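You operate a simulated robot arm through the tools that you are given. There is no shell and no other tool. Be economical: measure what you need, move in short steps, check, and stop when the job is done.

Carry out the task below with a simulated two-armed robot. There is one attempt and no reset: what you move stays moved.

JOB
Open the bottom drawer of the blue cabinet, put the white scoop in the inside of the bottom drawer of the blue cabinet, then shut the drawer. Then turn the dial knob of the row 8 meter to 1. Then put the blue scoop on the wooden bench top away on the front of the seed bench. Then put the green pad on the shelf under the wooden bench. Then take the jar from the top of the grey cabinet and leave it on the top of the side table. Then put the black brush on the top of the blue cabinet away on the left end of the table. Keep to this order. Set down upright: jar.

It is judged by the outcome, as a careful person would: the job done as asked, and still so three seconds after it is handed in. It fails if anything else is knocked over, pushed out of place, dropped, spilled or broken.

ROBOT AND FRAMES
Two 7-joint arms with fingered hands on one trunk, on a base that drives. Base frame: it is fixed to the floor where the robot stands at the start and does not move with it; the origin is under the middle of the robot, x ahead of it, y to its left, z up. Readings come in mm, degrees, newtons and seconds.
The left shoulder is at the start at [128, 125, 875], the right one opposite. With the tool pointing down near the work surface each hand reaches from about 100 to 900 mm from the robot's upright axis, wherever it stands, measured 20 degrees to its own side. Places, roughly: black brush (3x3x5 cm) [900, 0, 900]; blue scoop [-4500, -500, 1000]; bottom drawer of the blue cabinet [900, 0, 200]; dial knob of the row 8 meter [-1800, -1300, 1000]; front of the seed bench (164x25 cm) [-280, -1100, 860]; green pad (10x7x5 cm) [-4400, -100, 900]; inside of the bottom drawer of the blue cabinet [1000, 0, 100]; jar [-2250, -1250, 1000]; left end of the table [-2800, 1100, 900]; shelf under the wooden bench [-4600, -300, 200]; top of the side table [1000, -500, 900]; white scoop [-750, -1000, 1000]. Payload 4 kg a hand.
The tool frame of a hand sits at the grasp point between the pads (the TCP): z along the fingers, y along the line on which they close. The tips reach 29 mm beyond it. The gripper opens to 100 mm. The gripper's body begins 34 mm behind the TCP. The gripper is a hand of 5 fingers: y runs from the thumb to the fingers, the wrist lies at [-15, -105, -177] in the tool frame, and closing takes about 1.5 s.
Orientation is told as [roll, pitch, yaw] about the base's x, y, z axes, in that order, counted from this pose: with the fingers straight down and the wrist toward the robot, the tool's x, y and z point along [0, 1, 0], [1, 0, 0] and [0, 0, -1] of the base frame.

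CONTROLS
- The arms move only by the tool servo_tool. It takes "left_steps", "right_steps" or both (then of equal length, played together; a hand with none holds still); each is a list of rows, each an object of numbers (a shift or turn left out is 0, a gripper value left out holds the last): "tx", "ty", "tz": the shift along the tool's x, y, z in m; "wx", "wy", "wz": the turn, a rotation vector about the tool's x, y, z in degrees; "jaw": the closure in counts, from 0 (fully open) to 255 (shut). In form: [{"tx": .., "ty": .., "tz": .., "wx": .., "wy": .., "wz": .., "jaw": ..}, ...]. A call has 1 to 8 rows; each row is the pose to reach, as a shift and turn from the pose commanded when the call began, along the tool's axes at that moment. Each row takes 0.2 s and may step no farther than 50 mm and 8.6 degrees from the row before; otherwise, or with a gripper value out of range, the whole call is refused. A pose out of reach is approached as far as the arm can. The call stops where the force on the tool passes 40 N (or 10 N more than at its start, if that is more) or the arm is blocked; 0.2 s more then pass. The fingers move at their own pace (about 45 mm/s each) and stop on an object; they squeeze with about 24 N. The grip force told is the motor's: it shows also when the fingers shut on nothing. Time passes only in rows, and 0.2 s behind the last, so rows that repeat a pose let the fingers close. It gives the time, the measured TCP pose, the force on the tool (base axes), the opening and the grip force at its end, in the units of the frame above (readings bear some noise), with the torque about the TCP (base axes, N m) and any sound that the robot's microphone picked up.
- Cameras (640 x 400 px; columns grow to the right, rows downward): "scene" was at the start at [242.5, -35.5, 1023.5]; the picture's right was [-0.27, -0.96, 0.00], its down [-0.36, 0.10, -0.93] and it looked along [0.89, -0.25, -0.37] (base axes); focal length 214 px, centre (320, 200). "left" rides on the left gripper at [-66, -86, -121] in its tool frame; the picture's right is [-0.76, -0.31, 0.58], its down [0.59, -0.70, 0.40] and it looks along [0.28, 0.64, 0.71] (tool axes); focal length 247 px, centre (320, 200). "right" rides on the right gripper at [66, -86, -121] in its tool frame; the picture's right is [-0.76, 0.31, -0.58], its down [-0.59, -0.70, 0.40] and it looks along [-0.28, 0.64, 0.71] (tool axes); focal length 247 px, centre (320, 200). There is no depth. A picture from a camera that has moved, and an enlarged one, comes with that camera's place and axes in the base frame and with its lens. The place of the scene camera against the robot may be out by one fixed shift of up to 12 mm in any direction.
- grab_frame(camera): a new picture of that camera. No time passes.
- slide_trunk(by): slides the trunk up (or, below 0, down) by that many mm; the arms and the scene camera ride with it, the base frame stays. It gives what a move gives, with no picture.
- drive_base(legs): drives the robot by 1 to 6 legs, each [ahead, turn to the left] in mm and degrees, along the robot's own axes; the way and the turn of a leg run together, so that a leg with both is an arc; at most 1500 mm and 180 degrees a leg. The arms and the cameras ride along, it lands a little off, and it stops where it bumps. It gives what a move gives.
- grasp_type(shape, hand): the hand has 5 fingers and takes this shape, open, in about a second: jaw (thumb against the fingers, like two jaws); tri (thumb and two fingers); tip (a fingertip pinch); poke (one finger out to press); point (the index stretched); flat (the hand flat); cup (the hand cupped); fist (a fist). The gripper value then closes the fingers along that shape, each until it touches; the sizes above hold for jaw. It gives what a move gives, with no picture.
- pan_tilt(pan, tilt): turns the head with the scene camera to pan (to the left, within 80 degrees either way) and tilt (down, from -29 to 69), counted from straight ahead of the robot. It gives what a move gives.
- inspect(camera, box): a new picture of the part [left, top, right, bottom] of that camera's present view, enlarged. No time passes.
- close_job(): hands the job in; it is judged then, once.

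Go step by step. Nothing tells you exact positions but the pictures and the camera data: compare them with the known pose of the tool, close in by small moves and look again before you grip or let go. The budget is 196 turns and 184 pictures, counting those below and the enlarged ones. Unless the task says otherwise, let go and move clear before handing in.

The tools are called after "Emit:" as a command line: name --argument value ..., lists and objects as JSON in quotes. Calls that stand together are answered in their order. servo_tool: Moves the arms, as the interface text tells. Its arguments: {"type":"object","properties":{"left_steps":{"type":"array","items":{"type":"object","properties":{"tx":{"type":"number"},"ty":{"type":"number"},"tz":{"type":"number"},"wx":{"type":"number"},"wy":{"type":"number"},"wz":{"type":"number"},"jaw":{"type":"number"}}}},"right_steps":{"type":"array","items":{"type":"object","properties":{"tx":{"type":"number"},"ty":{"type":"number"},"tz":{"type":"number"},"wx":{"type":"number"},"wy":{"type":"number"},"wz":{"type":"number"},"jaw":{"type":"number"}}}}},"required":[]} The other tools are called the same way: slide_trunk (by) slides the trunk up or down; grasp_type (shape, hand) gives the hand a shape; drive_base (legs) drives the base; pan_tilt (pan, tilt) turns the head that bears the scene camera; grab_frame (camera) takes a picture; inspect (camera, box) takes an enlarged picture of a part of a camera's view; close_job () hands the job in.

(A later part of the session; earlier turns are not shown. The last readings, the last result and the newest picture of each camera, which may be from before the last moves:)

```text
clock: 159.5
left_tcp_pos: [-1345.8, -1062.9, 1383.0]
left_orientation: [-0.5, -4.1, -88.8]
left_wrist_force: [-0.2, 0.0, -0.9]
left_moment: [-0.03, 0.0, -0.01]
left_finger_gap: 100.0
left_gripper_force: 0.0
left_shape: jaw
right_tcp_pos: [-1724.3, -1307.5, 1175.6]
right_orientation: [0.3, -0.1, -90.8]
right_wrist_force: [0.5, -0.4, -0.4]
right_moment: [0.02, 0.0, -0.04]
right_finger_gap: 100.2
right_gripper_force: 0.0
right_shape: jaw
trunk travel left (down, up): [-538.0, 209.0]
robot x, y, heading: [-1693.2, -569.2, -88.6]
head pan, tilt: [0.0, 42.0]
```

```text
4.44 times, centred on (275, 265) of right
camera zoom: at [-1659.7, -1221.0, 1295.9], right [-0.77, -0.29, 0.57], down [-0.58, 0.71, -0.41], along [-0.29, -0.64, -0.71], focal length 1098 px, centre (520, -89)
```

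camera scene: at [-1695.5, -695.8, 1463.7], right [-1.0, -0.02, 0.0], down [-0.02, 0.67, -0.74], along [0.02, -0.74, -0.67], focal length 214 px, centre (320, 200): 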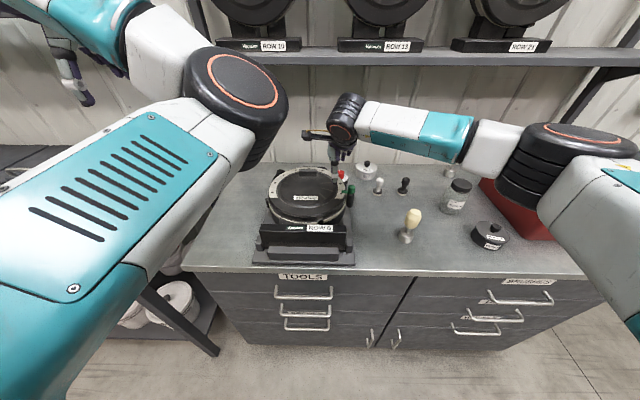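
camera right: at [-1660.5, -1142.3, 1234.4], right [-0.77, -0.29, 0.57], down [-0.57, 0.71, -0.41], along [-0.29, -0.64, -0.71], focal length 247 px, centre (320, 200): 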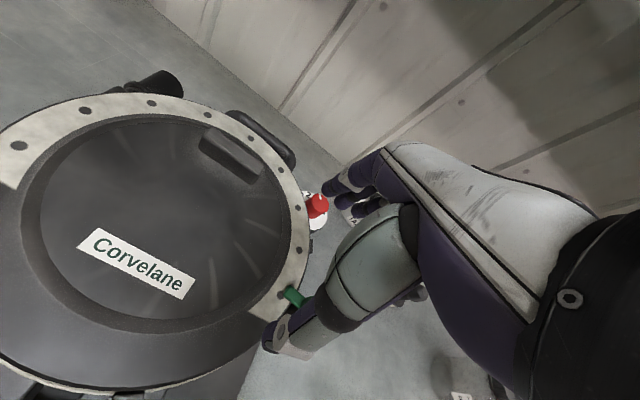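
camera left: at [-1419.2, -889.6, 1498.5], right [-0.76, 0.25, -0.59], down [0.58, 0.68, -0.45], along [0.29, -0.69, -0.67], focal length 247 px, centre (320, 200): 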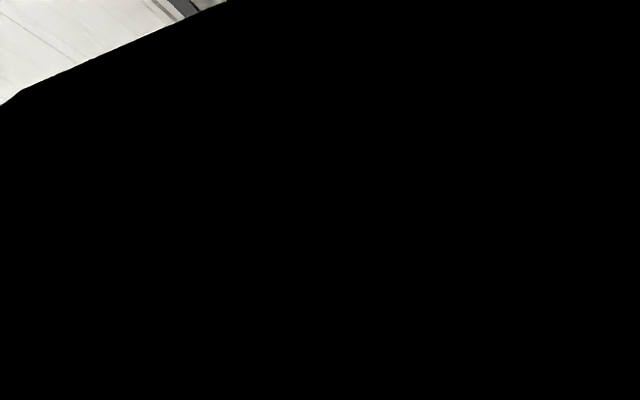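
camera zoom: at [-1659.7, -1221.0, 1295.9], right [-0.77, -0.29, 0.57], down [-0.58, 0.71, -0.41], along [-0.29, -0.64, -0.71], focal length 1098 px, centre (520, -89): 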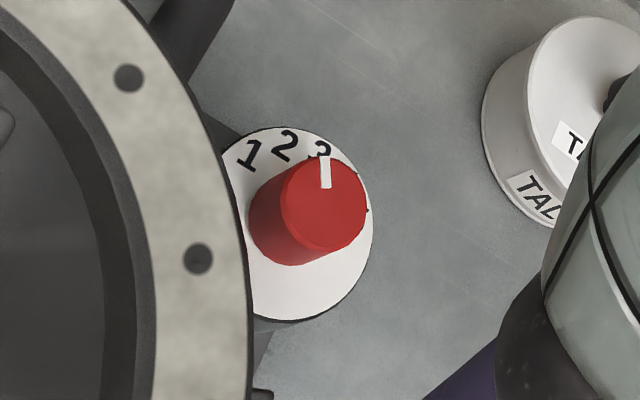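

The scale runs 1–5 and the pointer sits near 2, with about 28° per mark. I'll shape the hand for a three-finger grip and position it over the knob at (−1763, −1355).

Emit:
grasp_type --hand "right" --shape "tri"

Emit:
servo_tool --right_steps '[{"tx": -0.02, "ty": 0.024, "tz": 0.02}, {"tx": -0.039, "ty": 0.047, "tz": 0.05}, {"tx": -0.039, "ty": 0.047, "tz": 0.085}, {"tx": -0.039, "ty": 0.047, "tz": 0.115}]'

Emit:
grab_frame --camera "right"

Emit:
inspect --camera "scene" --box '[260, 80, 420, 230]'

```text
clock: 160.4
left_tcp_pos: [-1346.8, -1063.1, 1383.3]
left_orientation: [-0.3, -4.1, -88.8]
left_wrist_force: [0.1, 0.1, 0.0]
left_moment: [-0.02, 0.05, -0.02]
left_finger_gap: 100.1
left_gripper_force: 0.2
left_shape: jaw
right_tcp_pos: [-1725.6, -1306.6, 1176.0]
right_orientation: [0.5, -0.3, -91.0]
right_wrist_force: [0.3, 0.3, -0.8]
right_moment: [0.03, 0.01, 0.01]
right_finger_gap: 100.1
right_gripper_force: 0.0
right_shape: tri
trunk travel left (down, up): [-538.0, 209.0]
robot x, y, heading: [-1696.2, -569.2, -88.6]
head pan, tilt: [0.0, 42.0]
```

```text
clock: 161.4
left_tcp_pos: [-1347.6, -1063.9, 1383.5]
left_orientation: [-0.4, -4.1, -88.8]
left_wrist_force: [1.1, 0.1, 0.4]
left_moment: [0.04, -0.03, -0.02]
left_finger_gap: 99.9
left_gripper_force: 0.0
left_shape: jaw
right_tcp_pos: [-1764.9, -1351.1, 1069.0]
right_orientation: [0.5, -0.2, -90.9]
right_wrist_force: [-0.5, 0.0, -0.2]
right_moment: [0.01, 0.0, 0.03]
right_finger_gap: 99.8
right_gripper_force: 0.0
right_shape: tri
right hand out of reach, approached as far as the arm can: row 4
trunk travel left (down, up): [-538.0, 209.0]
robot x, y, heading: [-1697.3, -575.3, -88.7]
head pan, tilt: [0.0, 42.0]
```

```text
103 pictures are left
camera right: at [-1701.0, -1264.7, 1189.0], right [-0.77, -0.29, 0.57], down [-0.57, 0.71, -0.41], along [-0.29, -0.64, -0.71], focal length 247 px, centre (320, 200)
```

right: 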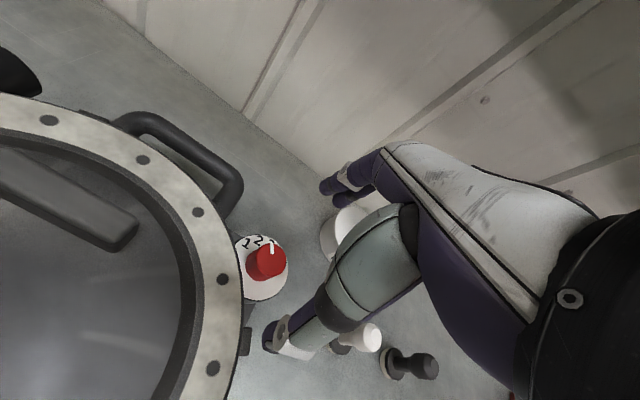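

```text
2.67 times, centred on (340, 155) of scene
camera zoom: at [-1696.9, -695.3, 1463.8], right [-1.0, -0.02, 0.0], down [-0.01, 0.67, -0.74], along [0.02, -0.74, -0.67], focal length 572 px, centre (267, 320)
```

zoom: 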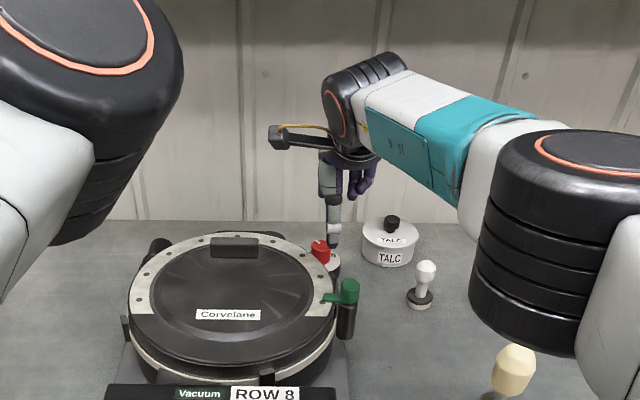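

I'm nearly above the knob but at the arm's reach limit. I'll drive 60 mm nearer and compensate with the hand.

Emit:
servo_tool --right_steps '[{"ty": -0.03}, {"ty": -0.055}]'

Emit:
drive_base --legs '[[60, 0]]'

Emit:
inspect --camera "right" --box '[210, 200, 320, 310]'

```text
clock: 162.0
left_tcp_pos: [-1346.5, -1063.4, 1383.2]
left_orientation: [-0.6, -4.1, -88.7]
left_wrist_force: [0.4, -0.8, -0.3]
left_moment: [0.05, -0.02, 0.01]
left_finger_gap: 100.1
left_gripper_force: 0.1
left_shape: jaw
right_tcp_pos: [-1762.0, -1294.8, 1068.2]
right_orientation: [0.5, -0.3, -90.9]
right_wrist_force: [0.4, -0.4, -0.1]
right_moment: [0.01, 0.02, -0.01]
right_finger_gap: 100.0
right_gripper_force: 0.0
right_shape: tri
trunk travel left (down, up): [-538.0, 209.0]
robot x, y, heading: [-1699.6, -573.1, -88.4]
head pan, tilt: [0.0, 42.0]
```

```text
clock: 162.9
left_tcp_pos: [-1346.2, -1115.3, 1384.0]
left_orientation: [-0.4, -4.2, -88.8]
left_wrist_force: [0.7, 0.7, 0.4]
left_moment: [-0.03, 0.01, 0.0]
left_finger_gap: 100.1
left_gripper_force: 0.0
left_shape: jaw
right_tcp_pos: [-1761.7, -1348.0, 1070.5]
right_orientation: [0.5, -0.4, -90.9]
right_wrist_force: [-0.3, 0.0, 0.5]
right_moment: [-0.04, 0.01, 0.02]
right_finger_gap: 100.1
right_gripper_force: 0.1
right_shape: tri
trunk travel left (down, up): [-538.0, 209.0]
robot x, y, heading: [-1695.1, -626.3, -88.8]
head pan, tilt: [0.0, 42.0]
```

```text
3.64 times, centred on (265, 255) of right
camera zoom: at [-1697.3, -1262.4, 1190.8], right [-0.77, -0.29, 0.57], down [-0.57, 0.71, -0.41], along [-0.29, -0.64, -0.71], focal length 898 px, centre (520, 0)
```

zoom: 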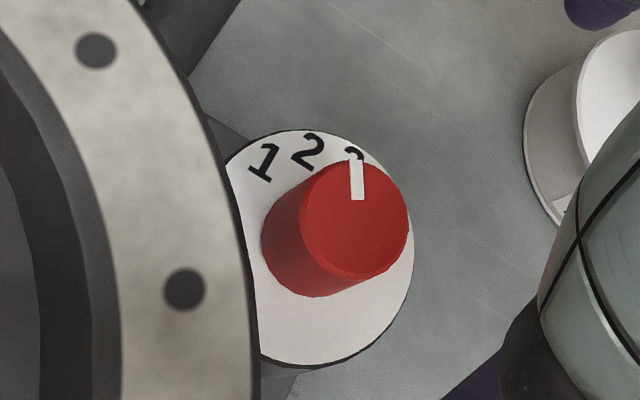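

The knob centre is about (−1762, −1354). I'll pre-close the fingers, turn the hand 15° CCW to keep the thumb off the meter rim, centre it and descend part way.

Emit:
servo_tool --right_steps '[{"ty": 0.006, "wz": -7, "jaw": 130}, {"ty": 0.006, "wz": -15, "jaw": 130}, {"ty": 0.006, "wz": -15}, {"ty": 0.006, "wz": -15, "tz": 0.02}, {"ty": 0.006, "wz": -15, "tz": 0.04}]'

Emit:
grab_frame --camera "right"

Emit:
inspect --camera "scene" --box '[280, 90, 400, 190]'

```text
clock: 164.2
left_tcp_pos: [-1346.4, -1117.6, 1382.9]
left_orientation: [-0.4, -4.2, -88.8]
left_wrist_force: [-0.6, -0.2, -0.6]
left_moment: [0.03, 0.0, 0.02]
left_finger_gap: 100.1
left_gripper_force: 0.1
left_shape: jaw
right_tcp_pos: [-1760.8, -1357.1, 1028.7]
right_orientation: [0.4, -0.2, -75.9]
right_wrist_force: [-0.3, -0.1, -0.3]
right_moment: [0.05, -0.02, 0.0]
right_finger_gap: 49.2
right_gripper_force: 0.0
right_shape: tri
trunk travel left (down, up): [-538.0, 209.0]
robot x, y, heading: [-1694.6, -623.2, -88.5]
head pan, tilt: [0.0, 42.0]
```

```text
100 pictures are left
camera right: at [-1720.9, -1256.0, 1148.6], right [-0.66, -0.48, 0.57], down [-0.74, 0.54, -0.41], along [-0.11, -0.69, -0.71], focal length 247 px, centre (320, 200)
```

right: 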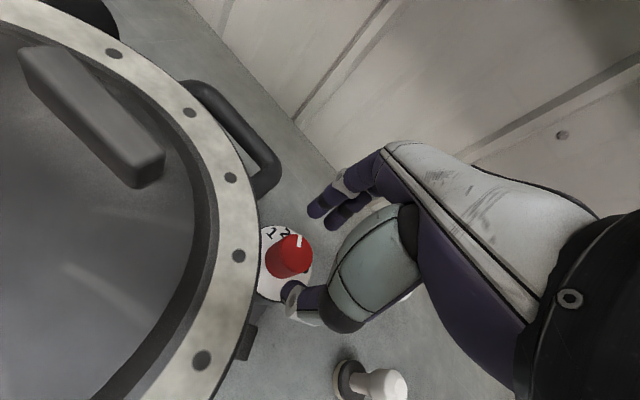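

```text
4.00 times, centred on (340, 140) of scene
camera zoom: at [-1694.6, -750.5, 1463.8], right [-1.0, -0.02, 0.0], down [-0.01, 0.67, -0.74], along [0.02, -0.74, -0.67], focal length 858 px, centre (240, 440)
```

zoom: 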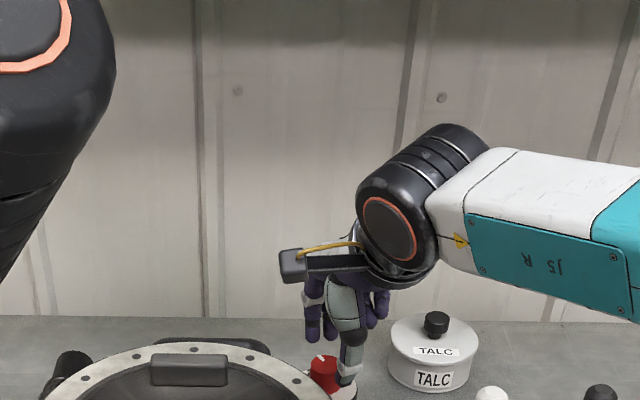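

Alignment is good to within a few mm. I'm descending to the knob and closing.

Emit:
servo_tool --right_steps '[{"tx": 0.003, "tz": 0.015}, {"tx": 0.003, "tz": 0.03}]'

Emit:
servo_tool --right_steps '[{"jaw": 255}, {"jaw": 255}, {"jaw": 255}, {"jaw": 255}, {"jaw": 255}]'

Emit:
inspect --camera "right" --box '[230, 170, 370, 310]'

```text
clock: 164.8
left_tcp_pos: [-1345.1, -1114.9, 1384.7]
left_orientation: [-0.4, -4.1, -88.8]
left_wrist_force: [1.7, 0.3, 0.6]
left_moment: [-0.01, 0.0, -0.01]
left_finger_gap: 100.1
left_gripper_force: 0.1
left_shape: jaw
right_tcp_pos: [-1758.6, -1354.9, 1003.3]
right_orientation: [0.5, -0.7, -75.8]
right_wrist_force: [-0.6, 3.1, 16.5]
right_moment: [0.63, 0.16, 0.02]
right_finger_gap: 49.7
right_gripper_force: 0.1
right_shape: tri
trunk travel left (down, up): [-538.0, 209.0]
robot x, y, heading: [-1696.9, -627.1, -88.6]
head pan, tilt: [0.0, 42.0]
```

```text
clock: 165.9
left_tcp_pos: [-1346.2, -1115.1, 1384.1]
left_orientation: [-0.5, -4.2, -88.9]
left_wrist_force: [0.3, 0.7, -0.2]
left_moment: [0.0, 0.0, 0.0]
left_finger_gap: 100.1
left_gripper_force: 0.1
left_shape: jaw
right_tcp_pos: [-1758.2, -1355.5, 1004.6]
right_orientation: [0.3, -0.7, -76.0]
right_wrist_force: [1.0, 0.0, 27.4]
right_moment: [0.5, 0.11, -0.02]
right_finger_gap: 41.2
right_gripper_force: 24.2
right_shape: tri
trunk travel left (down, up): [-538.0, 209.0]
robot x, y, heading: [-1692.1, -626.7, -88.8]
head pan, tilt: [0.0, 42.0]
```

```text
2.86 times, centred on (300, 240) of right
camera zoom: at [-1718.5, -1254.1, 1123.3], right [-0.67, -0.48, 0.58], down [-0.74, 0.53, -0.41], along [-0.11, -0.7, -0.71], focal length 706 px, centre (377, 86)
```

zoom: 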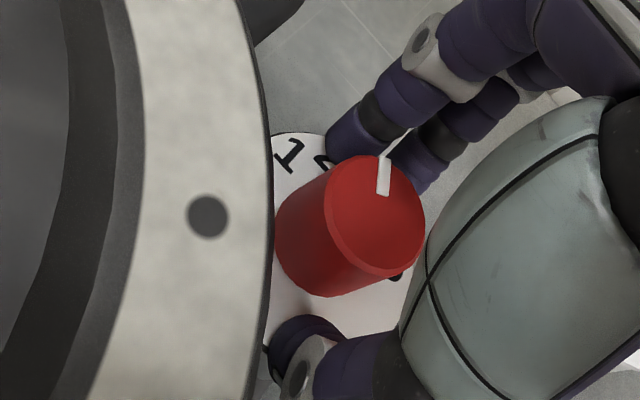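

The fingertips are pressing on the dial plate. I'll raise about 9 mm so they can close on the knob.

Emit:
servo_tool --right_steps '[{"tz": -0.005}, {"tz": -0.009}, {"tz": -0.009}, {"tz": -0.009}, {"tz": -0.009}]'

Emit:
inspect --camera "right" --box '[230, 170, 370, 310]'

```text
clock: 167.2
left_tcp_pos: [-1346.9, -1118.9, 1383.3]
left_orientation: [-0.4, -4.1, -88.8]
left_wrist_force: [-0.6, -0.4, -0.4]
left_moment: [-0.02, 0.0, 0.01]
left_finger_gap: 100.1
left_gripper_force: 0.0
left_shape: jaw
right_tcp_pos: [-1759.2, -1356.8, 1006.8]
right_orientation: [0.4, -0.3, -76.0]
right_wrist_force: [0.4, 1.7, 0.4]
right_moment: [-0.11, -0.04, 0.07]
right_finger_gap: 39.4
right_gripper_force: 24.3
right_shape: tri
trunk travel left (down, up): [-538.0, 209.0]
robot x, y, heading: [-1697.5, -624.2, -88.9]
head pan, tilt: [0.0, 42.0]
```

```text
2.86 times, centred on (300, 240) of right
camera zoom: at [-1719.0, -1255.6, 1126.7], right [-0.66, -0.48, 0.57], down [-0.74, 0.54, -0.4], along [-0.11, -0.69, -0.71], focal length 706 px, centre (377, 86)
```

zoom: 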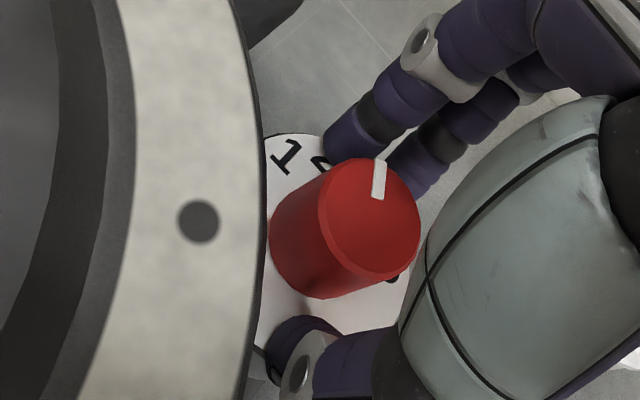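

With no vertical load and a steady 39 mm gap, the knob is gripped. I'm turning it 28° counter-clockwise.

Emit:
servo_tool --right_steps '[{"wz": -7}, {"wz": -14}, {"wz": -21}, {"wz": -28}, {"wz": -28}]'

Emit:
inspect --camera "right" --box '[230, 170, 370, 310]'

```text
clock: 168.3
left_tcp_pos: [-1345.1, -1119.9, 1382.4]
left_orientation: [-0.4, -4.0, -88.8]
left_wrist_force: [0.6, -0.3, -0.3]
left_moment: [-0.01, 0.01, 0.01]
left_finger_gap: 99.9
left_gripper_force: 0.0
left_shape: jaw
right_tcp_pos: [-1767.4, -1344.1, 1004.2]
right_orientation: [0.3, -1.1, -62.0]
right_wrist_force: [-0.2, -22.8, 14.7]
right_moment: [-0.96, -0.13, -0.4]
right_finger_gap: 37.8
right_gripper_force: 23.9
right_shape: tri
right hand out of reach, approached as far as the arm can: row 2, 3, 4, 5
trunk travel left (down, up): [-538.0, 209.0]
robot x, y, heading: [-1695.2, -628.0, -88.9]
head pan, tilt: [0.0, 42.0]
```

```text
2.86 times, centred on (300, 240) of right
camera zoom: at [-1751.8, -1234.8, 1123.3], right [-0.53, -0.62, 0.58], down [-0.84, 0.34, -0.41], along [0.06, -0.71, -0.7], focal length 706 px, centre (377, 86)
```

zoom: 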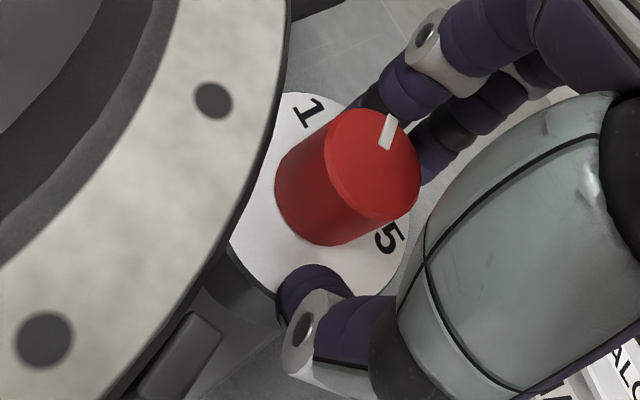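

The wrist ran out of rotation after about 14°. I'll release, turn the hand back clockwise and rise a little to read the dial.

Emit:
servo_tool --right_steps '[{"jaw": 110}, {"jaw": 110}, {"tz": -0.01, "wz": 8, "jaw": 110}, {"tz": -0.02, "wz": 16, "jaw": 110}, {"tz": -0.025, "wz": 24}, {"tz": -0.03, "wz": 32}, {"tz": -0.03, "wz": 40}, {"tz": -0.03, "wz": 46}]'

Emit:
inspect --camera "right" --box '[230, 170, 370, 310]'

```text
clock: 170.2
left_tcp_pos: [-1344.9, -1117.9, 1383.5]
left_orientation: [-0.4, -4.1, -88.8]
left_wrist_force: [0.1, 0.5, -0.4]
left_moment: [-0.01, -0.02, 0.0]
left_finger_gap: 100.2
left_gripper_force: 0.0
left_shape: jaw
right_tcp_pos: [-1768.3, -1338.5, 1029.9]
right_orientation: [0.5, -0.1, -108.1]
right_wrist_force: [-0.3, 0.2, 0.3]
right_moment: [0.01, 0.03, 0.04]
right_finger_gap: 56.8
right_gripper_force: 0.1
right_shape: tri
trunk travel left (down, up): [-538.0, 209.0]
robot x, y, heading: [-1694.0, -625.6, -88.7]
head pan, tilt: [0.0, 42.0]
```

```text
2.86 times, centred on (300, 240) of right
camera zoom: at [-1681.6, -1276.4, 1149.7], right [-0.82, -0.05, 0.57], down [-0.34, 0.85, -0.41], along [-0.46, -0.53, -0.71], focal length 706 px, centre (377, 86)
```

zoom: 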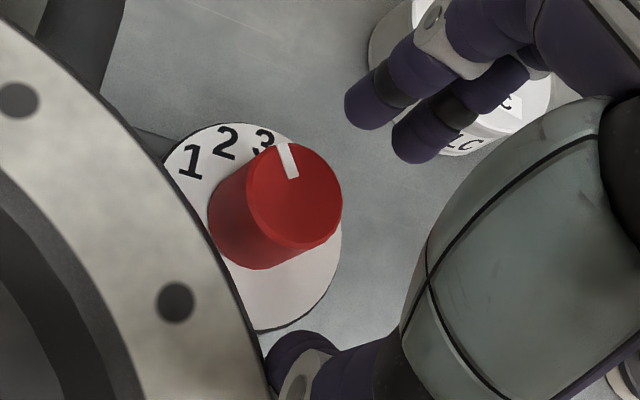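

The fingertips slipped: the pointer still reads about 2.4, and 1 is roughly 40° CCW. I'll recentre on the knob at (−1758, −1350), grip a bit higher so the thumb clears the plate, and turn in strokes.

Emit:
servo_tool --right_steps '[{"tx": 0.006, "ty": 0.004, "wz": -5, "jaw": 110}, {"tx": 0.013, "ty": 0.008, "wz": -10}, {"tx": 0.013, "ty": 0.008, "tz": 0.013, "wz": -10}, {"tx": 0.013, "ty": 0.008, "tz": 0.013, "wz": -10, "jaw": 255}, {"tx": 0.013, "ty": 0.008, "tz": 0.013, "wz": -10}, {"tx": 0.013, "ty": 0.008, "tz": 0.013, "wz": -10}, {"tx": 0.013, "ty": 0.008, "tz": 0.013, "wz": -10}]'

Emit:
inspect --camera "right" --box '[230, 170, 370, 310]'

```text
clock: 171.8
left_tcp_pos: [-1346.6, -1117.9, 1383.2]
left_orientation: [-0.3, -4.0, -88.8]
left_wrist_force: [0.5, 0.6, 0.9]
left_moment: [0.01, 0.04, -0.03]
left_finger_gap: 99.8
left_gripper_force: 0.0
left_shape: jaw
right_tcp_pos: [-1757.7, -1351.7, 1015.2]
right_orientation: [0.5, -0.2, -98.0]
right_wrist_force: [-1.8, -7.0, 0.6]
right_moment: [-0.15, 0.06, 0.04]
right_finger_gap: 31.0
right_gripper_force: 23.9
right_shape: tri
trunk travel left (down, up): [-538.0, 209.0]
robot x, y, heading: [-1695.1, -623.7, -89.1]
head pan, tilt: [0.0, 42.0]
```

```text
2.86 times, centred on (300, 240) of right
camera zoom: at [-1683.9, -1273.9, 1135.9], right [-0.8, -0.2, 0.57], down [-0.48, 0.78, -0.41], along [-0.36, -0.6, -0.71], focal length 706 px, centre (377, 86)
```

zoom: 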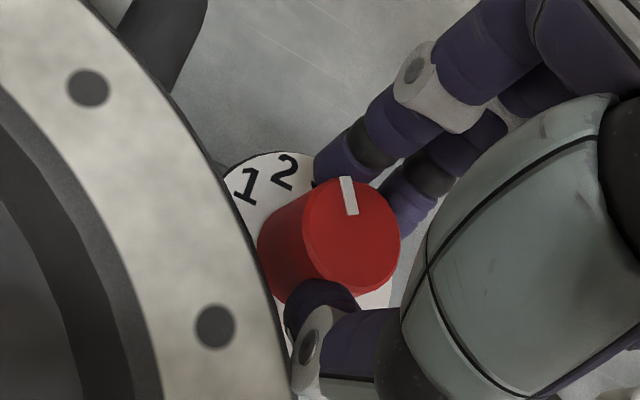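

Now thumb and fingers truly hold the knob (31 mm). I'm turning CCW.

Emit:
servo_tool --right_steps '[{"wz": -7}, {"wz": -14}, {"wz": -21}, {"wz": -28}, {"wz": -34}, {"wz": -34}]'

Emit:
inspect --camera "right" --box '[230, 170, 370, 310]'

```text
clock: 173.2
left_tcp_pos: [-1345.5, -1120.0, 1382.3]
left_orientation: [-0.5, -4.0, -88.8]
left_wrist_force: [-0.1, 0.9, 0.4]
left_moment: [0.02, 0.01, -0.04]
left_finger_gap: 99.9
left_gripper_force: 0.0
left_shape: jaw
right_tcp_pos: [-1758.4, -1351.4, 1015.6]
right_orientation: [0.5, -0.5, -63.9]
right_wrist_force: [1.9, -12.2, -0.6]
right_moment: [-0.27, -0.06, -0.11]
right_finger_gap: 30.5
right_gripper_force: 23.8
right_shape: tri
trunk travel left (down, up): [-538.0, 209.0]
robot x, y, heading: [-1694.2, -623.5, -88.6]
head pan, tilt: [0.0, 42.0]
```

```text
2.86 times, centred on (300, 240) of right
camera zoom: at [-1738.3, -1244.0, 1135.7], right [-0.55, -0.61, 0.57], down [-0.83, 0.37, -0.41], along [0.03, -0.7, -0.71], focal length 706 px, centre (377, 86)
```

zoom: 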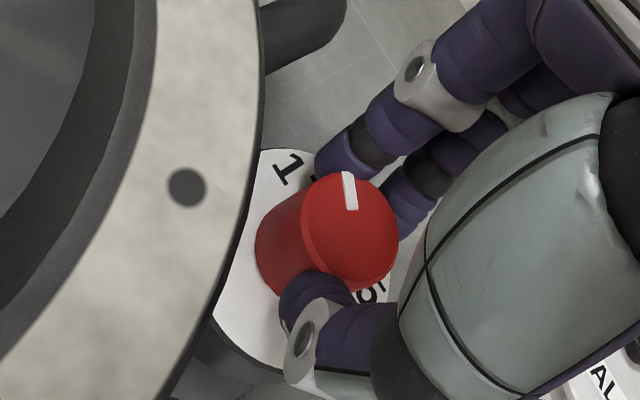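

The knob turned with the hand and the pointer is now about 8° short of 1. I'm turning a bit more.

Emit:
servo_tool --right_steps '[{"wz": -4}, {"wz": -8}, {"wz": -8}]'

Emit:
servo_tool --right_steps '[{"jaw": 110}, {"jaw": 110}, {"tz": -0.02}, {"tz": -0.04, "wz": 8}, {"tz": -0.05, "wz": 16}, {"tz": -0.06, "wz": 24}, {"tz": -0.06, "wz": 32}, {"tz": -0.06, "wz": 40}]'

Emit:
inspect --camera "right" --box '[200, 170, 340, 310]'

```text
clock: 173.9
left_tcp_pos: [-1346.9, -1120.0, 1382.4]
left_orientation: [-0.4, -4.0, -88.8]
left_wrist_force: [0.0, -0.6, 0.0]
left_moment: [-0.01, 0.0, 0.01]
left_finger_gap: 100.1
left_gripper_force: 0.0
left_shape: jaw
right_tcp_pos: [-1757.0, -1350.9, 1016.0]
right_orientation: [0.3, -0.4, -64.0]
right_wrist_force: [2.8, -12.5, 0.1]
right_moment: [-0.33, -0.11, -0.06]
right_finger_gap: 30.9
right_gripper_force: 24.7
right_shape: tri
right hand out of reach, approached as far as the arm can: row 1, 2, 3
trunk travel left (down, up): [-538.0, 209.0]
robot x, y, heading: [-1693.4, -625.3, -88.7]
head pan, tilt: [0.0, 42.0]
```

```text
clock: 175.8
left_tcp_pos: [-1345.3, -1118.6, 1383.8]
left_orientation: [-0.5, -4.1, -88.7]
left_wrist_force: [0.0, 0.2, -0.1]
left_moment: [0.01, -0.02, -0.01]
left_finger_gap: 100.0
left_gripper_force: 0.1
left_shape: jaw
right_tcp_pos: [-1758.2, -1349.6, 1077.6]
right_orientation: [0.5, 0.0, -104.1]
right_wrist_force: [0.7, 0.3, -0.4]
right_moment: [0.01, 0.0, 0.0]
right_finger_gap: 56.6
right_gripper_force: 0.1
right_shape: tri
trunk travel left (down, up): [-538.0, 209.0]
robot x, y, heading: [-1694.4, -625.5, -88.5]
head pan, tilt: [0.0, 42.0]
```

```text
2.86 times, centred on (270, 240) of right
camera zoom: at [-1675.2, -1281.6, 1197.0], right [-0.81, -0.11, 0.57], down [-0.4, 0.82, -0.41], along [-0.42, -0.56, -0.71], focal length 706 px, centre (463, 86)
```

zoom: 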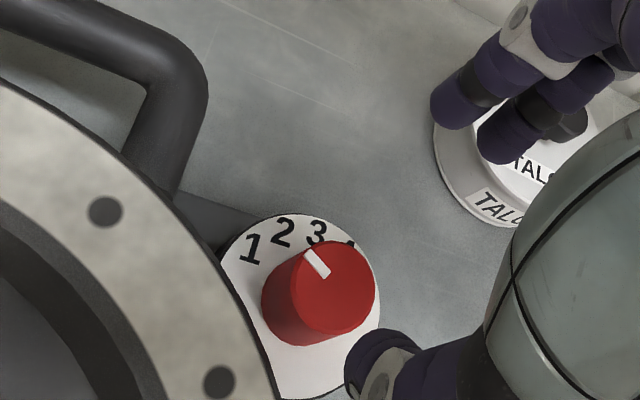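

The pointer reads about 1.25, so it needs roughly 7–8° more. I'll regrip and turn again.

Emit:
servo_tool --right_steps '[{"ty": -0.002, "tz": 0.03, "wz": -8, "jaw": 110}, {"ty": -0.002, "tz": 0.061, "wz": -14}, {"ty": -0.002, "tz": 0.061, "wz": -14, "jaw": 255}, {"ty": -0.002, "tz": 0.061, "wz": -14}, {"ty": -0.002, "tz": 0.061, "wz": -14}, {"ty": -0.002, "tz": 0.061, "wz": -14}, {"ty": -0.002, "tz": 0.061, "wz": -18}, {"ty": -0.002, "tz": 0.061, "wz": -22}]'

Emit:
servo_tool --right_steps '[{"jaw": 110}, {"jaw": 110}, {"jaw": 110}, {"tz": -0.03}, {"tz": -0.06, "wz": 8}, {"tz": -0.06, "wz": 16}, {"tz": -0.06, "wz": 23}]'

Emit:
inspect --camera "right" --box '[200, 170, 340, 310]'

```text
clock: 177.6
left_tcp_pos: [-1346.1, -1118.8, 1382.7]
left_orientation: [-0.5, -4.0, -88.8]
left_wrist_force: [-0.6, 0.0, 0.8]
left_moment: [0.01, 0.04, -0.02]
left_finger_gap: 100.2
left_gripper_force: 0.1
left_shape: jaw
right_tcp_pos: [-1757.4, -1349.4, 1014.3]
right_orientation: [0.5, -0.3, -81.9]
right_wrist_force: [-0.3, -9.4, 0.1]
right_moment: [-0.23, 0.08, -0.1]
right_finger_gap: 23.2
right_gripper_force: 24.1
right_shape: tri
trunk travel left (down, up): [-538.0, 209.0]
robot x, y, heading: [-1695.9, -621.6, -88.7]
head pan, tilt: [0.0, 42.0]
```

```text
clock: 179.2
left_tcp_pos: [-1346.3, -1118.8, 1383.6]
left_orientation: [-0.6, -4.1, -88.8]
left_wrist_force: [0.8, -0.5, 0.3]
left_moment: [-0.01, 0.0, -0.04]
left_finger_gap: 99.7
left_gripper_force: 0.1
left_shape: jaw
right_tcp_pos: [-1756.4, -1347.5, 1074.9]
right_orientation: [0.4, -0.1, -105.0]
right_wrist_force: [0.6, 0.8, -0.8]
right_moment: [0.01, 0.0, 0.0]
right_finger_gap: 56.8
right_gripper_force: 0.1
right_shape: tri
trunk travel left (down, up): [-538.0, 209.0]
robot x, y, heading: [-1694.0, -625.0, -88.5]
head pan, tilt: [0.0, 42.0]
```

```text
2.86 times, centred on (270, 240) of right
camera zoom: at [-1673.2, -1280.9, 1195.3], right [-0.82, -0.1, 0.57], down [-0.38, 0.83, -0.41], along [-0.43, -0.55, -0.71], focal length 706 px, centre (463, 86)
```

zoom: 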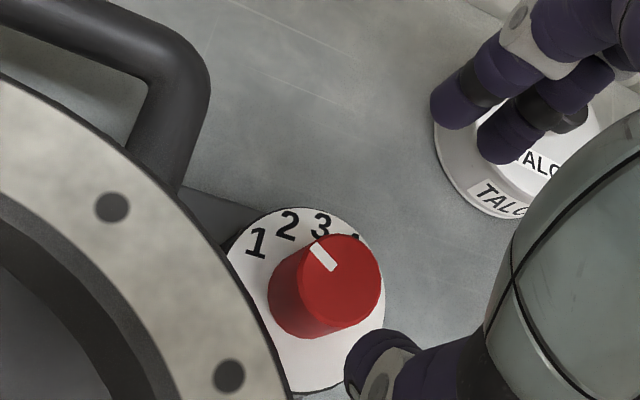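

Emit:
inspect --camera "right" --box '[245, 210, 295, 260]'

```text
8.00 times, centred on (270, 235) of right
camera zoom: at [-1673.2, -1280.9, 1195.3], right [-0.82, -0.1, 0.57], down [-0.38, 0.83, -0.41], along [-0.43, -0.55, -0.71], focal length 1976 px, centre (720, -80)
```

zoom: 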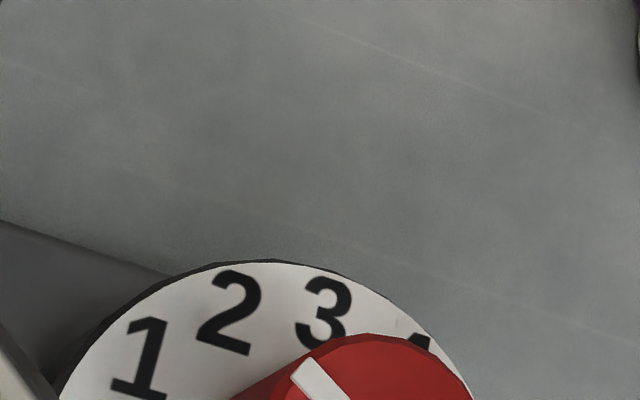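

Emit:
inspect --camera "right" --box '[245, 235, 305, 295]'

```text
6.67 times, centred on (275, 265) of right
camera zoom: at [-1673.2, -1280.9, 1195.3], right [-0.82, -0.1, 0.57], down [-0.38, 0.83, -0.41], along [-0.43, -0.55, -0.71], focal length 1646 px, centre (620, -233)
```

zoom: 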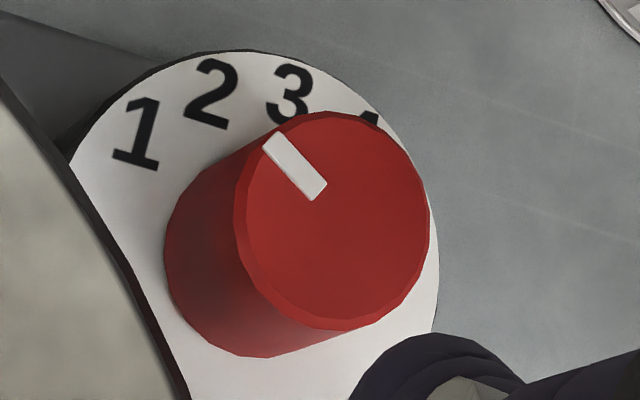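

The pointer is now within a few degrees of 1. I'll make one last small turn of about 5°.

Emit:
servo_tool --right_steps '[{"tz": 0.03, "wz": -8, "jaw": 110}, {"tz": 0.06, "wz": -15}, {"tz": 0.06, "wz": -15, "jaw": 255}, {"tz": 0.06, "wz": -15}, {"tz": 0.06, "wz": -15}, {"tz": 0.06, "wz": -15}, {"tz": 0.06, "wz": -18}, {"tz": 0.06, "wz": -21}]'

Emit:
servo_tool --right_steps '[{"jaw": 110}, {"jaw": 110}, {"jaw": 110}, {"tz": -0.03}, {"tz": -0.06, "wz": 8}, {"tz": -0.06, "wz": 16}, {"tz": -0.06, "wz": 21}]'

Emit:
inspect --camera "right" --box '[245, 235, 305, 295]'

```text
clock: 180.9
left_tcp_pos: [-1346.6, -1117.4, 1384.2]
left_orientation: [-0.4, -4.1, -88.7]
left_wrist_force: [1.1, 0.0, 0.3]
left_moment: [0.0, 0.0, 0.01]
left_finger_gap: 99.9
left_gripper_force: 0.0
left_shape: jaw
right_tcp_pos: [-1757.4, -1348.0, 1015.8]
right_orientation: [0.5, -0.3, -83.9]
right_wrist_force: [-0.3, -0.9, 0.3]
right_moment: [0.02, 0.02, -0.05]
right_finger_gap: 20.3
right_gripper_force: 24.1
right_shape: tri
trunk travel left (down, up): [-538.0, 209.0]
robot x, y, heading: [-1690.6, -622.7, -88.8]
head pan, tilt: [0.0, 42.0]
```

```text
clock: 182.6
left_tcp_pos: [-1346.2, -1117.8, 1383.0]
left_orientation: [-0.4, -4.1, -88.7]
left_wrist_force: [0.0, -0.6, 0.0]
left_moment: [0.0, 0.03, 0.02]
left_finger_gap: 100.0
left_gripper_force: 0.1
left_shape: jaw
right_tcp_pos: [-1757.1, -1349.4, 1075.6]
right_orientation: [0.5, -0.2, -105.0]
right_wrist_force: [0.5, -0.5, -0.2]
right_moment: [0.03, 0.01, 0.0]
right_finger_gap: 56.8
right_gripper_force: 0.0
right_shape: tri
trunk travel left (down, up): [-538.0, 209.0]
robot x, y, heading: [-1696.6, -625.2, -88.9]
head pan, tilt: [0.0, 42.0]
```

```text
6.67 times, centred on (275, 265) of right
camera zoom: at [-1674.1, -1281.6, 1196.1], right [-0.82, -0.1, 0.57], down [-0.38, 0.83, -0.41], along [-0.43, -0.55, -0.71], focal length 1646 px, centre (620, -233)
```

zoom: 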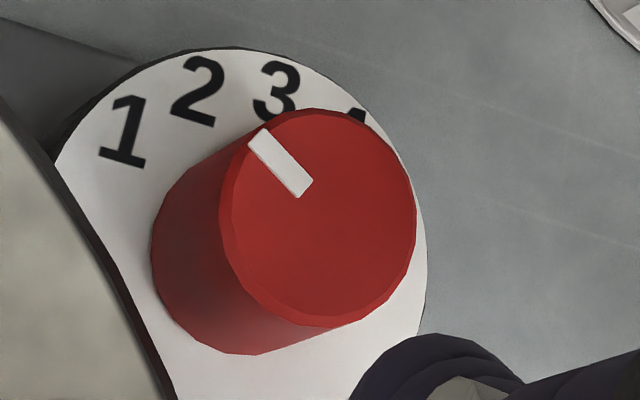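

It barely moved because the grip was too high. I'll regrip 6 mm lower, turn, and check while holding.

Emit:
servo_tool --right_steps '[{"tz": 0.03, "wz": -5, "jaw": 110}, {"tz": 0.066, "wz": -8}, {"tz": 0.066, "wz": -8, "jaw": 255}, {"tz": 0.066, "wz": -8}, {"tz": 0.066, "wz": -8}, {"tz": 0.066, "wz": -8}, {"tz": 0.066, "wz": -12}, {"tz": 0.066, "wz": -17}]'

Emit:
inspect --camera "right" --box '[230, 170, 370, 310]'

```text
clock: 184.3
left_tcp_pos: [-1347.8, -1120.9, 1382.3]
left_orientation: [-0.5, -4.0, -88.8]
left_wrist_force: [0.2, 0.3, 0.1]
left_moment: [0.0, 0.03, 0.02]
left_finger_gap: 99.9
left_gripper_force: 0.1
left_shape: jaw
right_tcp_pos: [-1758.0, -1350.4, 1008.7]
right_orientation: [0.5, -0.1, -88.0]
right_wrist_force: [-6.4, -7.8, 0.2]
right_moment: [-0.18, 0.14, -0.15]
right_finger_gap: 32.5
right_gripper_force: 24.2
right_shape: tri
trunk travel left (down, up): [-538.0, 209.0]
robot x, y, heading: [-1694.5, -624.4, -88.7]
head pan, tilt: [0.0, 42.0]
```

```text
2.86 times, centred on (300, 240) of right
camera zoom: at [-1698.3, -1260.6, 1128.4], right [-0.75, -0.33, 0.57], down [-0.61, 0.68, -0.41], along [-0.25, -0.65, -0.71], focal length 706 px, centre (377, 86)
```

zoom: 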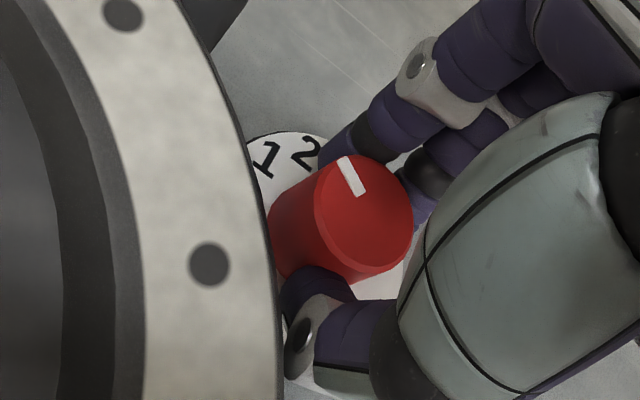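

I have a firm grip again (32 mm). I'll turn another 13° while held and check.

Emit:
servo_tool --right_steps '[{"wz": -5}, {"wz": -9}, {"wz": -13}]'

Emit:
servo_tool --right_steps '[{"jaw": 110}, {"jaw": 110}, {"jaw": 110}, {"tz": -0.035}, {"tz": -0.066, "wz": 8}, {"tz": -0.066, "wz": 16}, {"tz": -0.066, "wz": 24}, {"tz": -0.066, "wz": 30}]'

Emit:
inspect --camera "right" --box '[245, 235, 305, 295]'

```text
clock: 185.2
left_tcp_pos: [-1348.0, -1119.9, 1383.4]
left_orientation: [-0.4, -4.0, -88.8]
left_wrist_force: [-0.1, 0.3, -0.2]
left_moment: [0.0, 0.0, -0.02]
left_finger_gap: 100.1
left_gripper_force: 0.1
left_shape: jaw
right_tcp_pos: [-1758.8, -1351.0, 1009.5]
right_orientation: [0.5, -0.4, -74.9]
right_wrist_force: [-6.7, -9.2, 0.1]
right_moment: [-0.21, 0.12, -0.25]
right_finger_gap: 32.3
right_gripper_force: 24.6
right_shape: tri
trunk travel left (down, up): [-538.0, 209.0]
robot x, y, heading: [-1693.8, -622.3, -88.9]
head pan, tilt: [0.0, 42.0]
```

```text
clock: 186.9
left_tcp_pos: [-1346.4, -1117.1, 1383.8]
left_orientation: [-0.4, -4.1, -88.8]
left_wrist_force: [-0.1, -0.4, 0.7]
left_moment: [0.02, 0.0, 0.02]
left_finger_gap: 99.8
left_gripper_force: 0.1
left_shape: jaw
right_tcp_pos: [-1757.7, -1348.4, 1074.8]
right_orientation: [0.5, -0.1, -105.1]
right_wrist_force: [0.2, 0.8, -0.2]
right_moment: [0.01, 0.02, -0.02]
right_finger_gap: 57.1
right_gripper_force: 0.2
right_shape: tri
trunk travel left (down, up): [-538.0, 209.0]
robot x, y, heading: [-1695.0, -626.2, -89.0]
head pan, tilt: [0.0, 42.0]
```

```text
6.67 times, centred on (275, 265) of right
camera zoom: at [-1674.0, -1281.1, 1196.1], right [-0.82, -0.1, 0.57], down [-0.38, 0.83, -0.41], along [-0.43, -0.55, -0.71], focal length 1646 px, centre (620, -233)
```

zoom: 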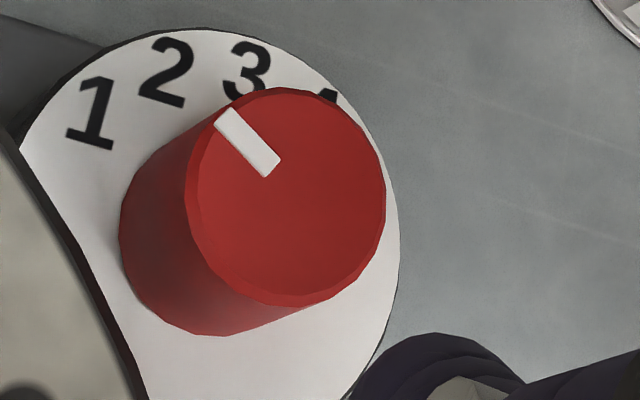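

Further turning meets a hard stop, and the knob has moved one full unit from its start near 2, so it sits at its end mark, 1. I'm withdrawing the right hand and moving on to the blue scoop.

Emit:
servo_tool --right_steps '[{"tz": -0.04, "ty": -0.02, "wz": -5}, {"tz": -0.07, "ty": -0.055, "wz": -10}, {"tz": -0.09, "ty": -0.1, "wz": -15}, {"tz": -0.11, "ty": -0.145, "wz": -15}, {"tz": -0.13, "ty": -0.19, "wz": -15}, {"tz": -0.15, "ty": -0.235, "wz": -15}, {"tz": -0.15, "ty": -0.28, "wz": -15}]'

Emit:
drive_base --legs '[[-330, 0]]'

Emit:
grasp_type --hand "right" --shape "jaw"

Emit:
pan_tilt --pan 0 --tilt 32

Emit:
grab_frame --camera "scene"

```text
clock: 188.4
left_tcp_pos: [-1346.2, -1119.0, 1382.8]
left_orientation: [-0.3, -4.1, -88.9]
left_wrist_force: [0.0, -0.2, -0.2]
left_moment: [0.02, 0.0, 0.0]
left_finger_gap: 99.8
left_gripper_force: 0.1
left_shape: jaw
right_tcp_pos: [-1704.6, -1116.2, 1226.1]
right_orientation: [0.6, -0.4, -92.4]
right_wrist_force: [-1.0, -1.4, -0.6]
right_moment: [0.13, -0.11, -0.04]
right_finger_gap: 56.8
right_gripper_force: 0.0
right_shape: tri
trunk travel left (down, up): [-538.0, 209.0]
robot x, y, heading: [-1699.0, -626.3, -89.0]
head pan, tilt: [0.0, 42.0]
stopped in row 7 (right hand): the force on the tool passed its limit at 76 N (the readings are from after the stop); the commanded pose is now the measured one
```

```text
clock: 190.6
left_tcp_pos: [-1355.3, -787.3, 1383.3]
left_orientation: [-0.4, -4.2, -88.8]
left_wrist_force: [0.8, 1.9, 0.6]
left_moment: [0.01, 0.01, 0.01]
left_finger_gap: 100.1
left_gripper_force: 0.2
left_shape: jaw
right_tcp_pos: [-1711.4, -786.7, 1225.5]
right_orientation: [0.5, -0.4, -92.3]
right_wrist_force: [-8.0, -7.4, -1.3]
right_moment: [0.81, -0.81, 0.11]
right_finger_gap: 56.8
right_gripper_force: 0.1
right_shape: tri
trunk travel left (down, up): [-538.0, 209.0]
robot x, y, heading: [-1703.1, -296.8, -88.6]
head pan, tilt: [0.0, 42.0]
```

```text
clock: 191.5
left_tcp_pos: [-1352.4, -788.1, 1384.5]
left_orientation: [-0.4, -4.3, -88.8]
left_wrist_force: [-0.3, 0.5, -0.1]
left_moment: [-0.05, -0.04, -0.02]
left_finger_gap: 100.0
left_gripper_force: 0.1
left_shape: jaw
right_tcp_pos: [-1711.7, -787.0, 1225.9]
right_orientation: [0.6, -0.4, -92.2]
right_wrist_force: [-0.4, 0.4, -0.3]
right_moment: [0.05, -0.08, 0.07]
right_finger_gap: 99.8
right_gripper_force: 0.0
right_shape: jaw
trunk travel left (down, up): [-538.0, 209.0]
robot x, y, heading: [-1705.0, -299.3, -88.7]
head pan, tilt: [0.0, 42.0]
```

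```text
clock: 192.2
left_tcp_pos: [-1353.9, -788.3, 1384.8]
left_orientation: [-0.4, -4.1, -88.8]
left_wrist_force: [0.6, -0.4, 0.3]
left_moment: [0.0, 0.01, 0.0]
left_finger_gap: 100.2
left_gripper_force: 0.0
left_shape: jaw
right_tcp_pos: [-1712.0, -786.7, 1225.2]
right_orientation: [0.7, -0.4, -92.2]
right_wrist_force: [-2.1, -0.9, -0.3]
right_moment: [0.09, -0.22, 0.08]
right_finger_gap: 99.9
right_gripper_force: 0.0
right_shape: jaw
trunk travel left (down, up): [-538.0, 209.0]
robot x, y, heading: [-1702.6, -292.0, -88.9]
head pan, tilt: [0.0, 32.0]
```

```text
85 pictures are left
camera scene: at [-1701.7, -427.2, 1478.9], right [-1.0, -0.02, 0.0], down [-0.01, 0.53, -0.85], along [0.02, -0.85, -0.53], focal length 214 px, centre (320, 200)
```

scene: 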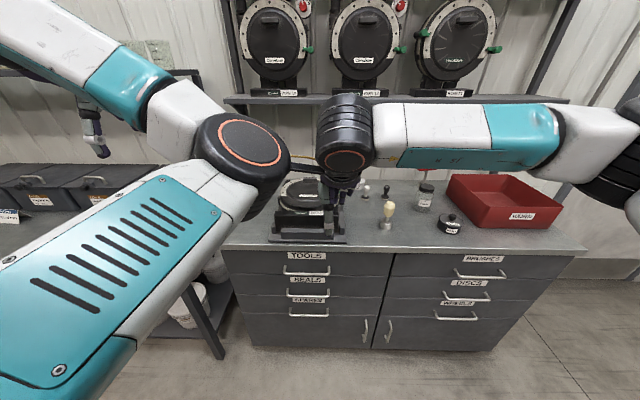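

Everything is intact; the contact was only my own elbow. I'll move the right hand outward, then turn toward the wooden bench at the far end.

Emit:
servo_tool --right_steps '[{"tx": -0.045}, {"tx": -0.09}, {"tx": -0.135}, {"tx": -0.18}, {"tx": -0.225}, {"tx": -0.26}]'

Emit:
drive_base --legs '[[0, -91], [1400, 0]]'

Emit:
pan_tilt --pan -5 --tilt 25

Emit:
grab_frame --camera "scene"

```text
clock: 193.7
left_tcp_pos: [-1353.7, -788.2, 1383.2]
left_orientation: [-0.5, -4.1, -88.8]
left_wrist_force: [-0.6, 0.8, -1.2]
left_moment: [-0.01, -0.03, 0.01]
left_finger_gap: 99.9
left_gripper_force: 0.1
left_shape: jaw
right_tcp_pos: [-1974.4, -776.6, 1221.3]
right_orientation: [0.6, -0.4, -92.3]
right_wrist_force: [-0.6, -0.4, -0.6]
right_moment: [-0.01, 0.02, 0.02]
right_finger_gap: 99.8
right_gripper_force: 0.1
right_shape: jaw
trunk travel left (down, up): [-538.0, 209.0]
robot x, y, heading: [-1706.9, -300.2, -88.8]
head pan, tilt: [0.0, 32.0]
```

```text
clock: 204.6
left_tcp_pos: [-3596.1, -647.2, 1384.1]
left_orientation: [-0.4, -4.1, -179.4]
left_wrist_force: [-0.9, 0.1, 0.2]
left_moment: [0.0, 0.0, 0.01]
left_finger_gap: 99.8
left_gripper_force: 0.1
left_shape: jaw
right_tcp_pos: [-3577.4, -27.4, 1220.8]
right_orientation: [0.5, -0.3, 177.0]
right_wrist_force: [-0.7, 0.5, -1.0]
right_moment: [0.03, 0.02, 0.01]
right_finger_gap: 99.9
right_gripper_force: 0.0
right_shape: jaw
trunk travel left (down, up): [-538.0, 209.0]
robot x, y, heading: [-3101.5, -307.0, -179.4]
head pan, tilt: [0.0, 32.0]
```

```text
clock: 205.3
left_tcp_pos: [-3596.3, -647.8, 1383.7]
left_orientation: [-0.4, -4.1, -179.3]
left_wrist_force: [0.5, 0.6, -0.4]
left_moment: [-0.03, -0.01, 0.01]
left_finger_gap: 99.9
left_gripper_force: 0.0
left_shape: jaw
right_tcp_pos: [-3577.5, -28.4, 1222.6]
right_orientation: [0.5, -0.2, 177.0]
right_wrist_force: [0.7, 0.1, 0.1]
right_moment: [-0.01, -0.01, 0.02]
right_finger_gap: 99.6
right_gripper_force: 0.2
right_shape: jaw
trunk travel left (down, up): [-538.0, 209.0]
robot x, y, heading: [-3098.9, -303.1, -179.4]
head pan, tilt: [-5.0, 25.0]
```

```text
84 pictures are left
camera scene: at [-3224.8, -307.0, 1490.1], right [0.08, 1.0, 0.0], down [0.42, -0.03, -0.91], along [-0.9, 0.07, -0.42], focal length 214 px, centre (320, 200)
```

scene: 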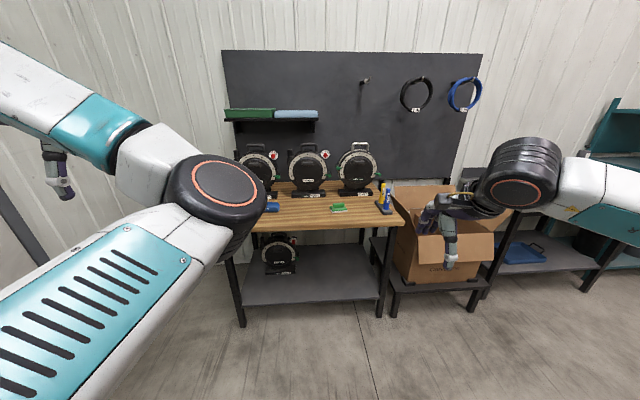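

I see the wooden bench with the green pad near (−4365, −100) and the blue scoop near (−4410, −510). I'll drive closer with the arms high and zoom in.

Emit:
drive_base --legs '[[450, 0]]'

Emit:
pan_tilt --pan 0 --tilt 40

Emit:
grab_frame --camera "scene"

Emit:
grab_frame --camera "right"

```text
clock: 208.0
left_tcp_pos: [-4045.3, -652.4, 1383.3]
left_orientation: [-0.4, -4.1, -179.3]
left_wrist_force: [-0.1, 0.2, -0.8]
left_moment: [-0.01, -0.02, -0.01]
left_finger_gap: 99.8
left_gripper_force: 0.0
left_shape: jaw
right_tcp_pos: [-4026.7, -32.4, 1221.8]
right_orientation: [0.6, -0.3, 176.9]
right_wrist_force: [-0.1, -0.2, 0.3]
right_moment: [0.02, 0.0, 0.01]
right_finger_gap: 100.1
right_gripper_force: 0.0
right_shape: jaw
trunk travel left (down, up): [-538.0, 209.0]
robot x, y, heading: [-3547.5, -313.1, -179.3]
head pan, tilt: [-5.0, 25.0]
```

```text
clock: 208.8
left_tcp_pos: [-4044.2, -652.3, 1383.3]
left_orientation: [-0.5, -4.2, -179.4]
left_wrist_force: [-0.8, 0.2, 0.3]
left_moment: [-0.01, -0.01, 0.0]
left_finger_gap: 99.9
left_gripper_force: 0.1
left_shape: jaw
right_tcp_pos: [-4026.5, -34.2, 1221.8]
right_orientation: [0.6, -0.3, 177.1]
right_wrist_force: [0.0, 0.2, -0.6]
right_moment: [-0.01, -0.03, 0.0]
right_finger_gap: 99.8
right_gripper_force: 0.0
right_shape: jaw
trunk travel left (down, up): [-538.0, 209.0]
robot x, y, heading: [-3552.4, -308.1, -179.4]
head pan, tilt: [0.0, 40.0]
```

```text
83 pictures are left
camera scene: at [-3666.2, -320.0, 1466.9], right [-0.01, 1.0, 0.0], down [0.64, 0.01, -0.77], along [-0.77, -0.01, -0.64], focal length 214 px, centre (320, 200)
```

scene: 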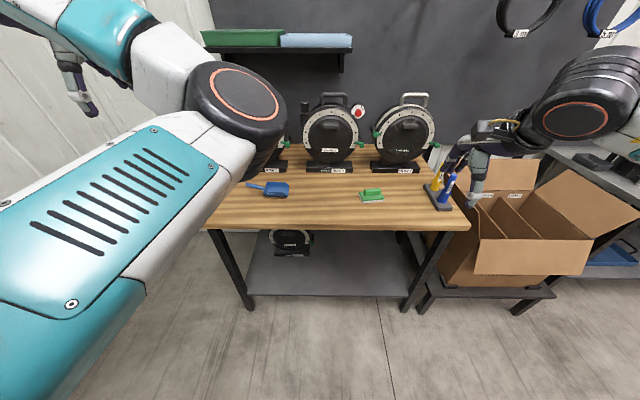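

```text
82 pictures are left
camera right: at [-3944.0, -101.4, 1342.1], right [-0.26, 0.78, 0.57], down [0.73, 0.55, -0.41], along [-0.63, 0.31, -0.71], focal length 247 px, centre (320, 200)
```

right: 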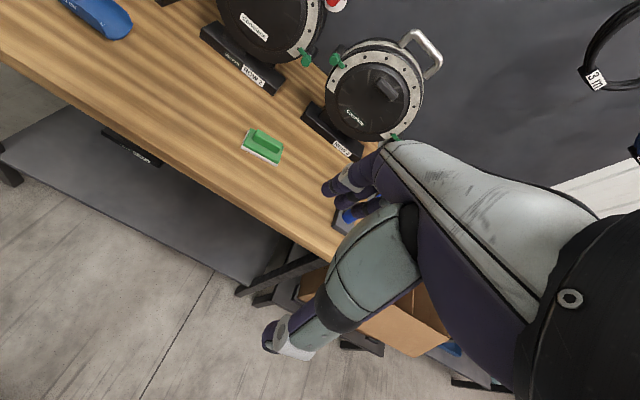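

Emit:
inspect --camera "scene" --box '[230, 165, 310, 215]'

```text
8.00 times, centred on (270, 190) of scene
camera zoom: at [-3666.2, -320.0, 1466.9], right [-0.01, 1.0, 0.0], down [0.64, 0.01, -0.77], along [-0.77, -0.01, -0.64], focal length 1716 px, centre (720, 280)
```

zoom: 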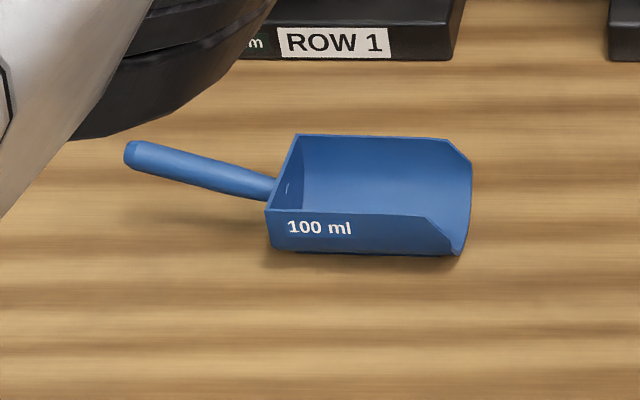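

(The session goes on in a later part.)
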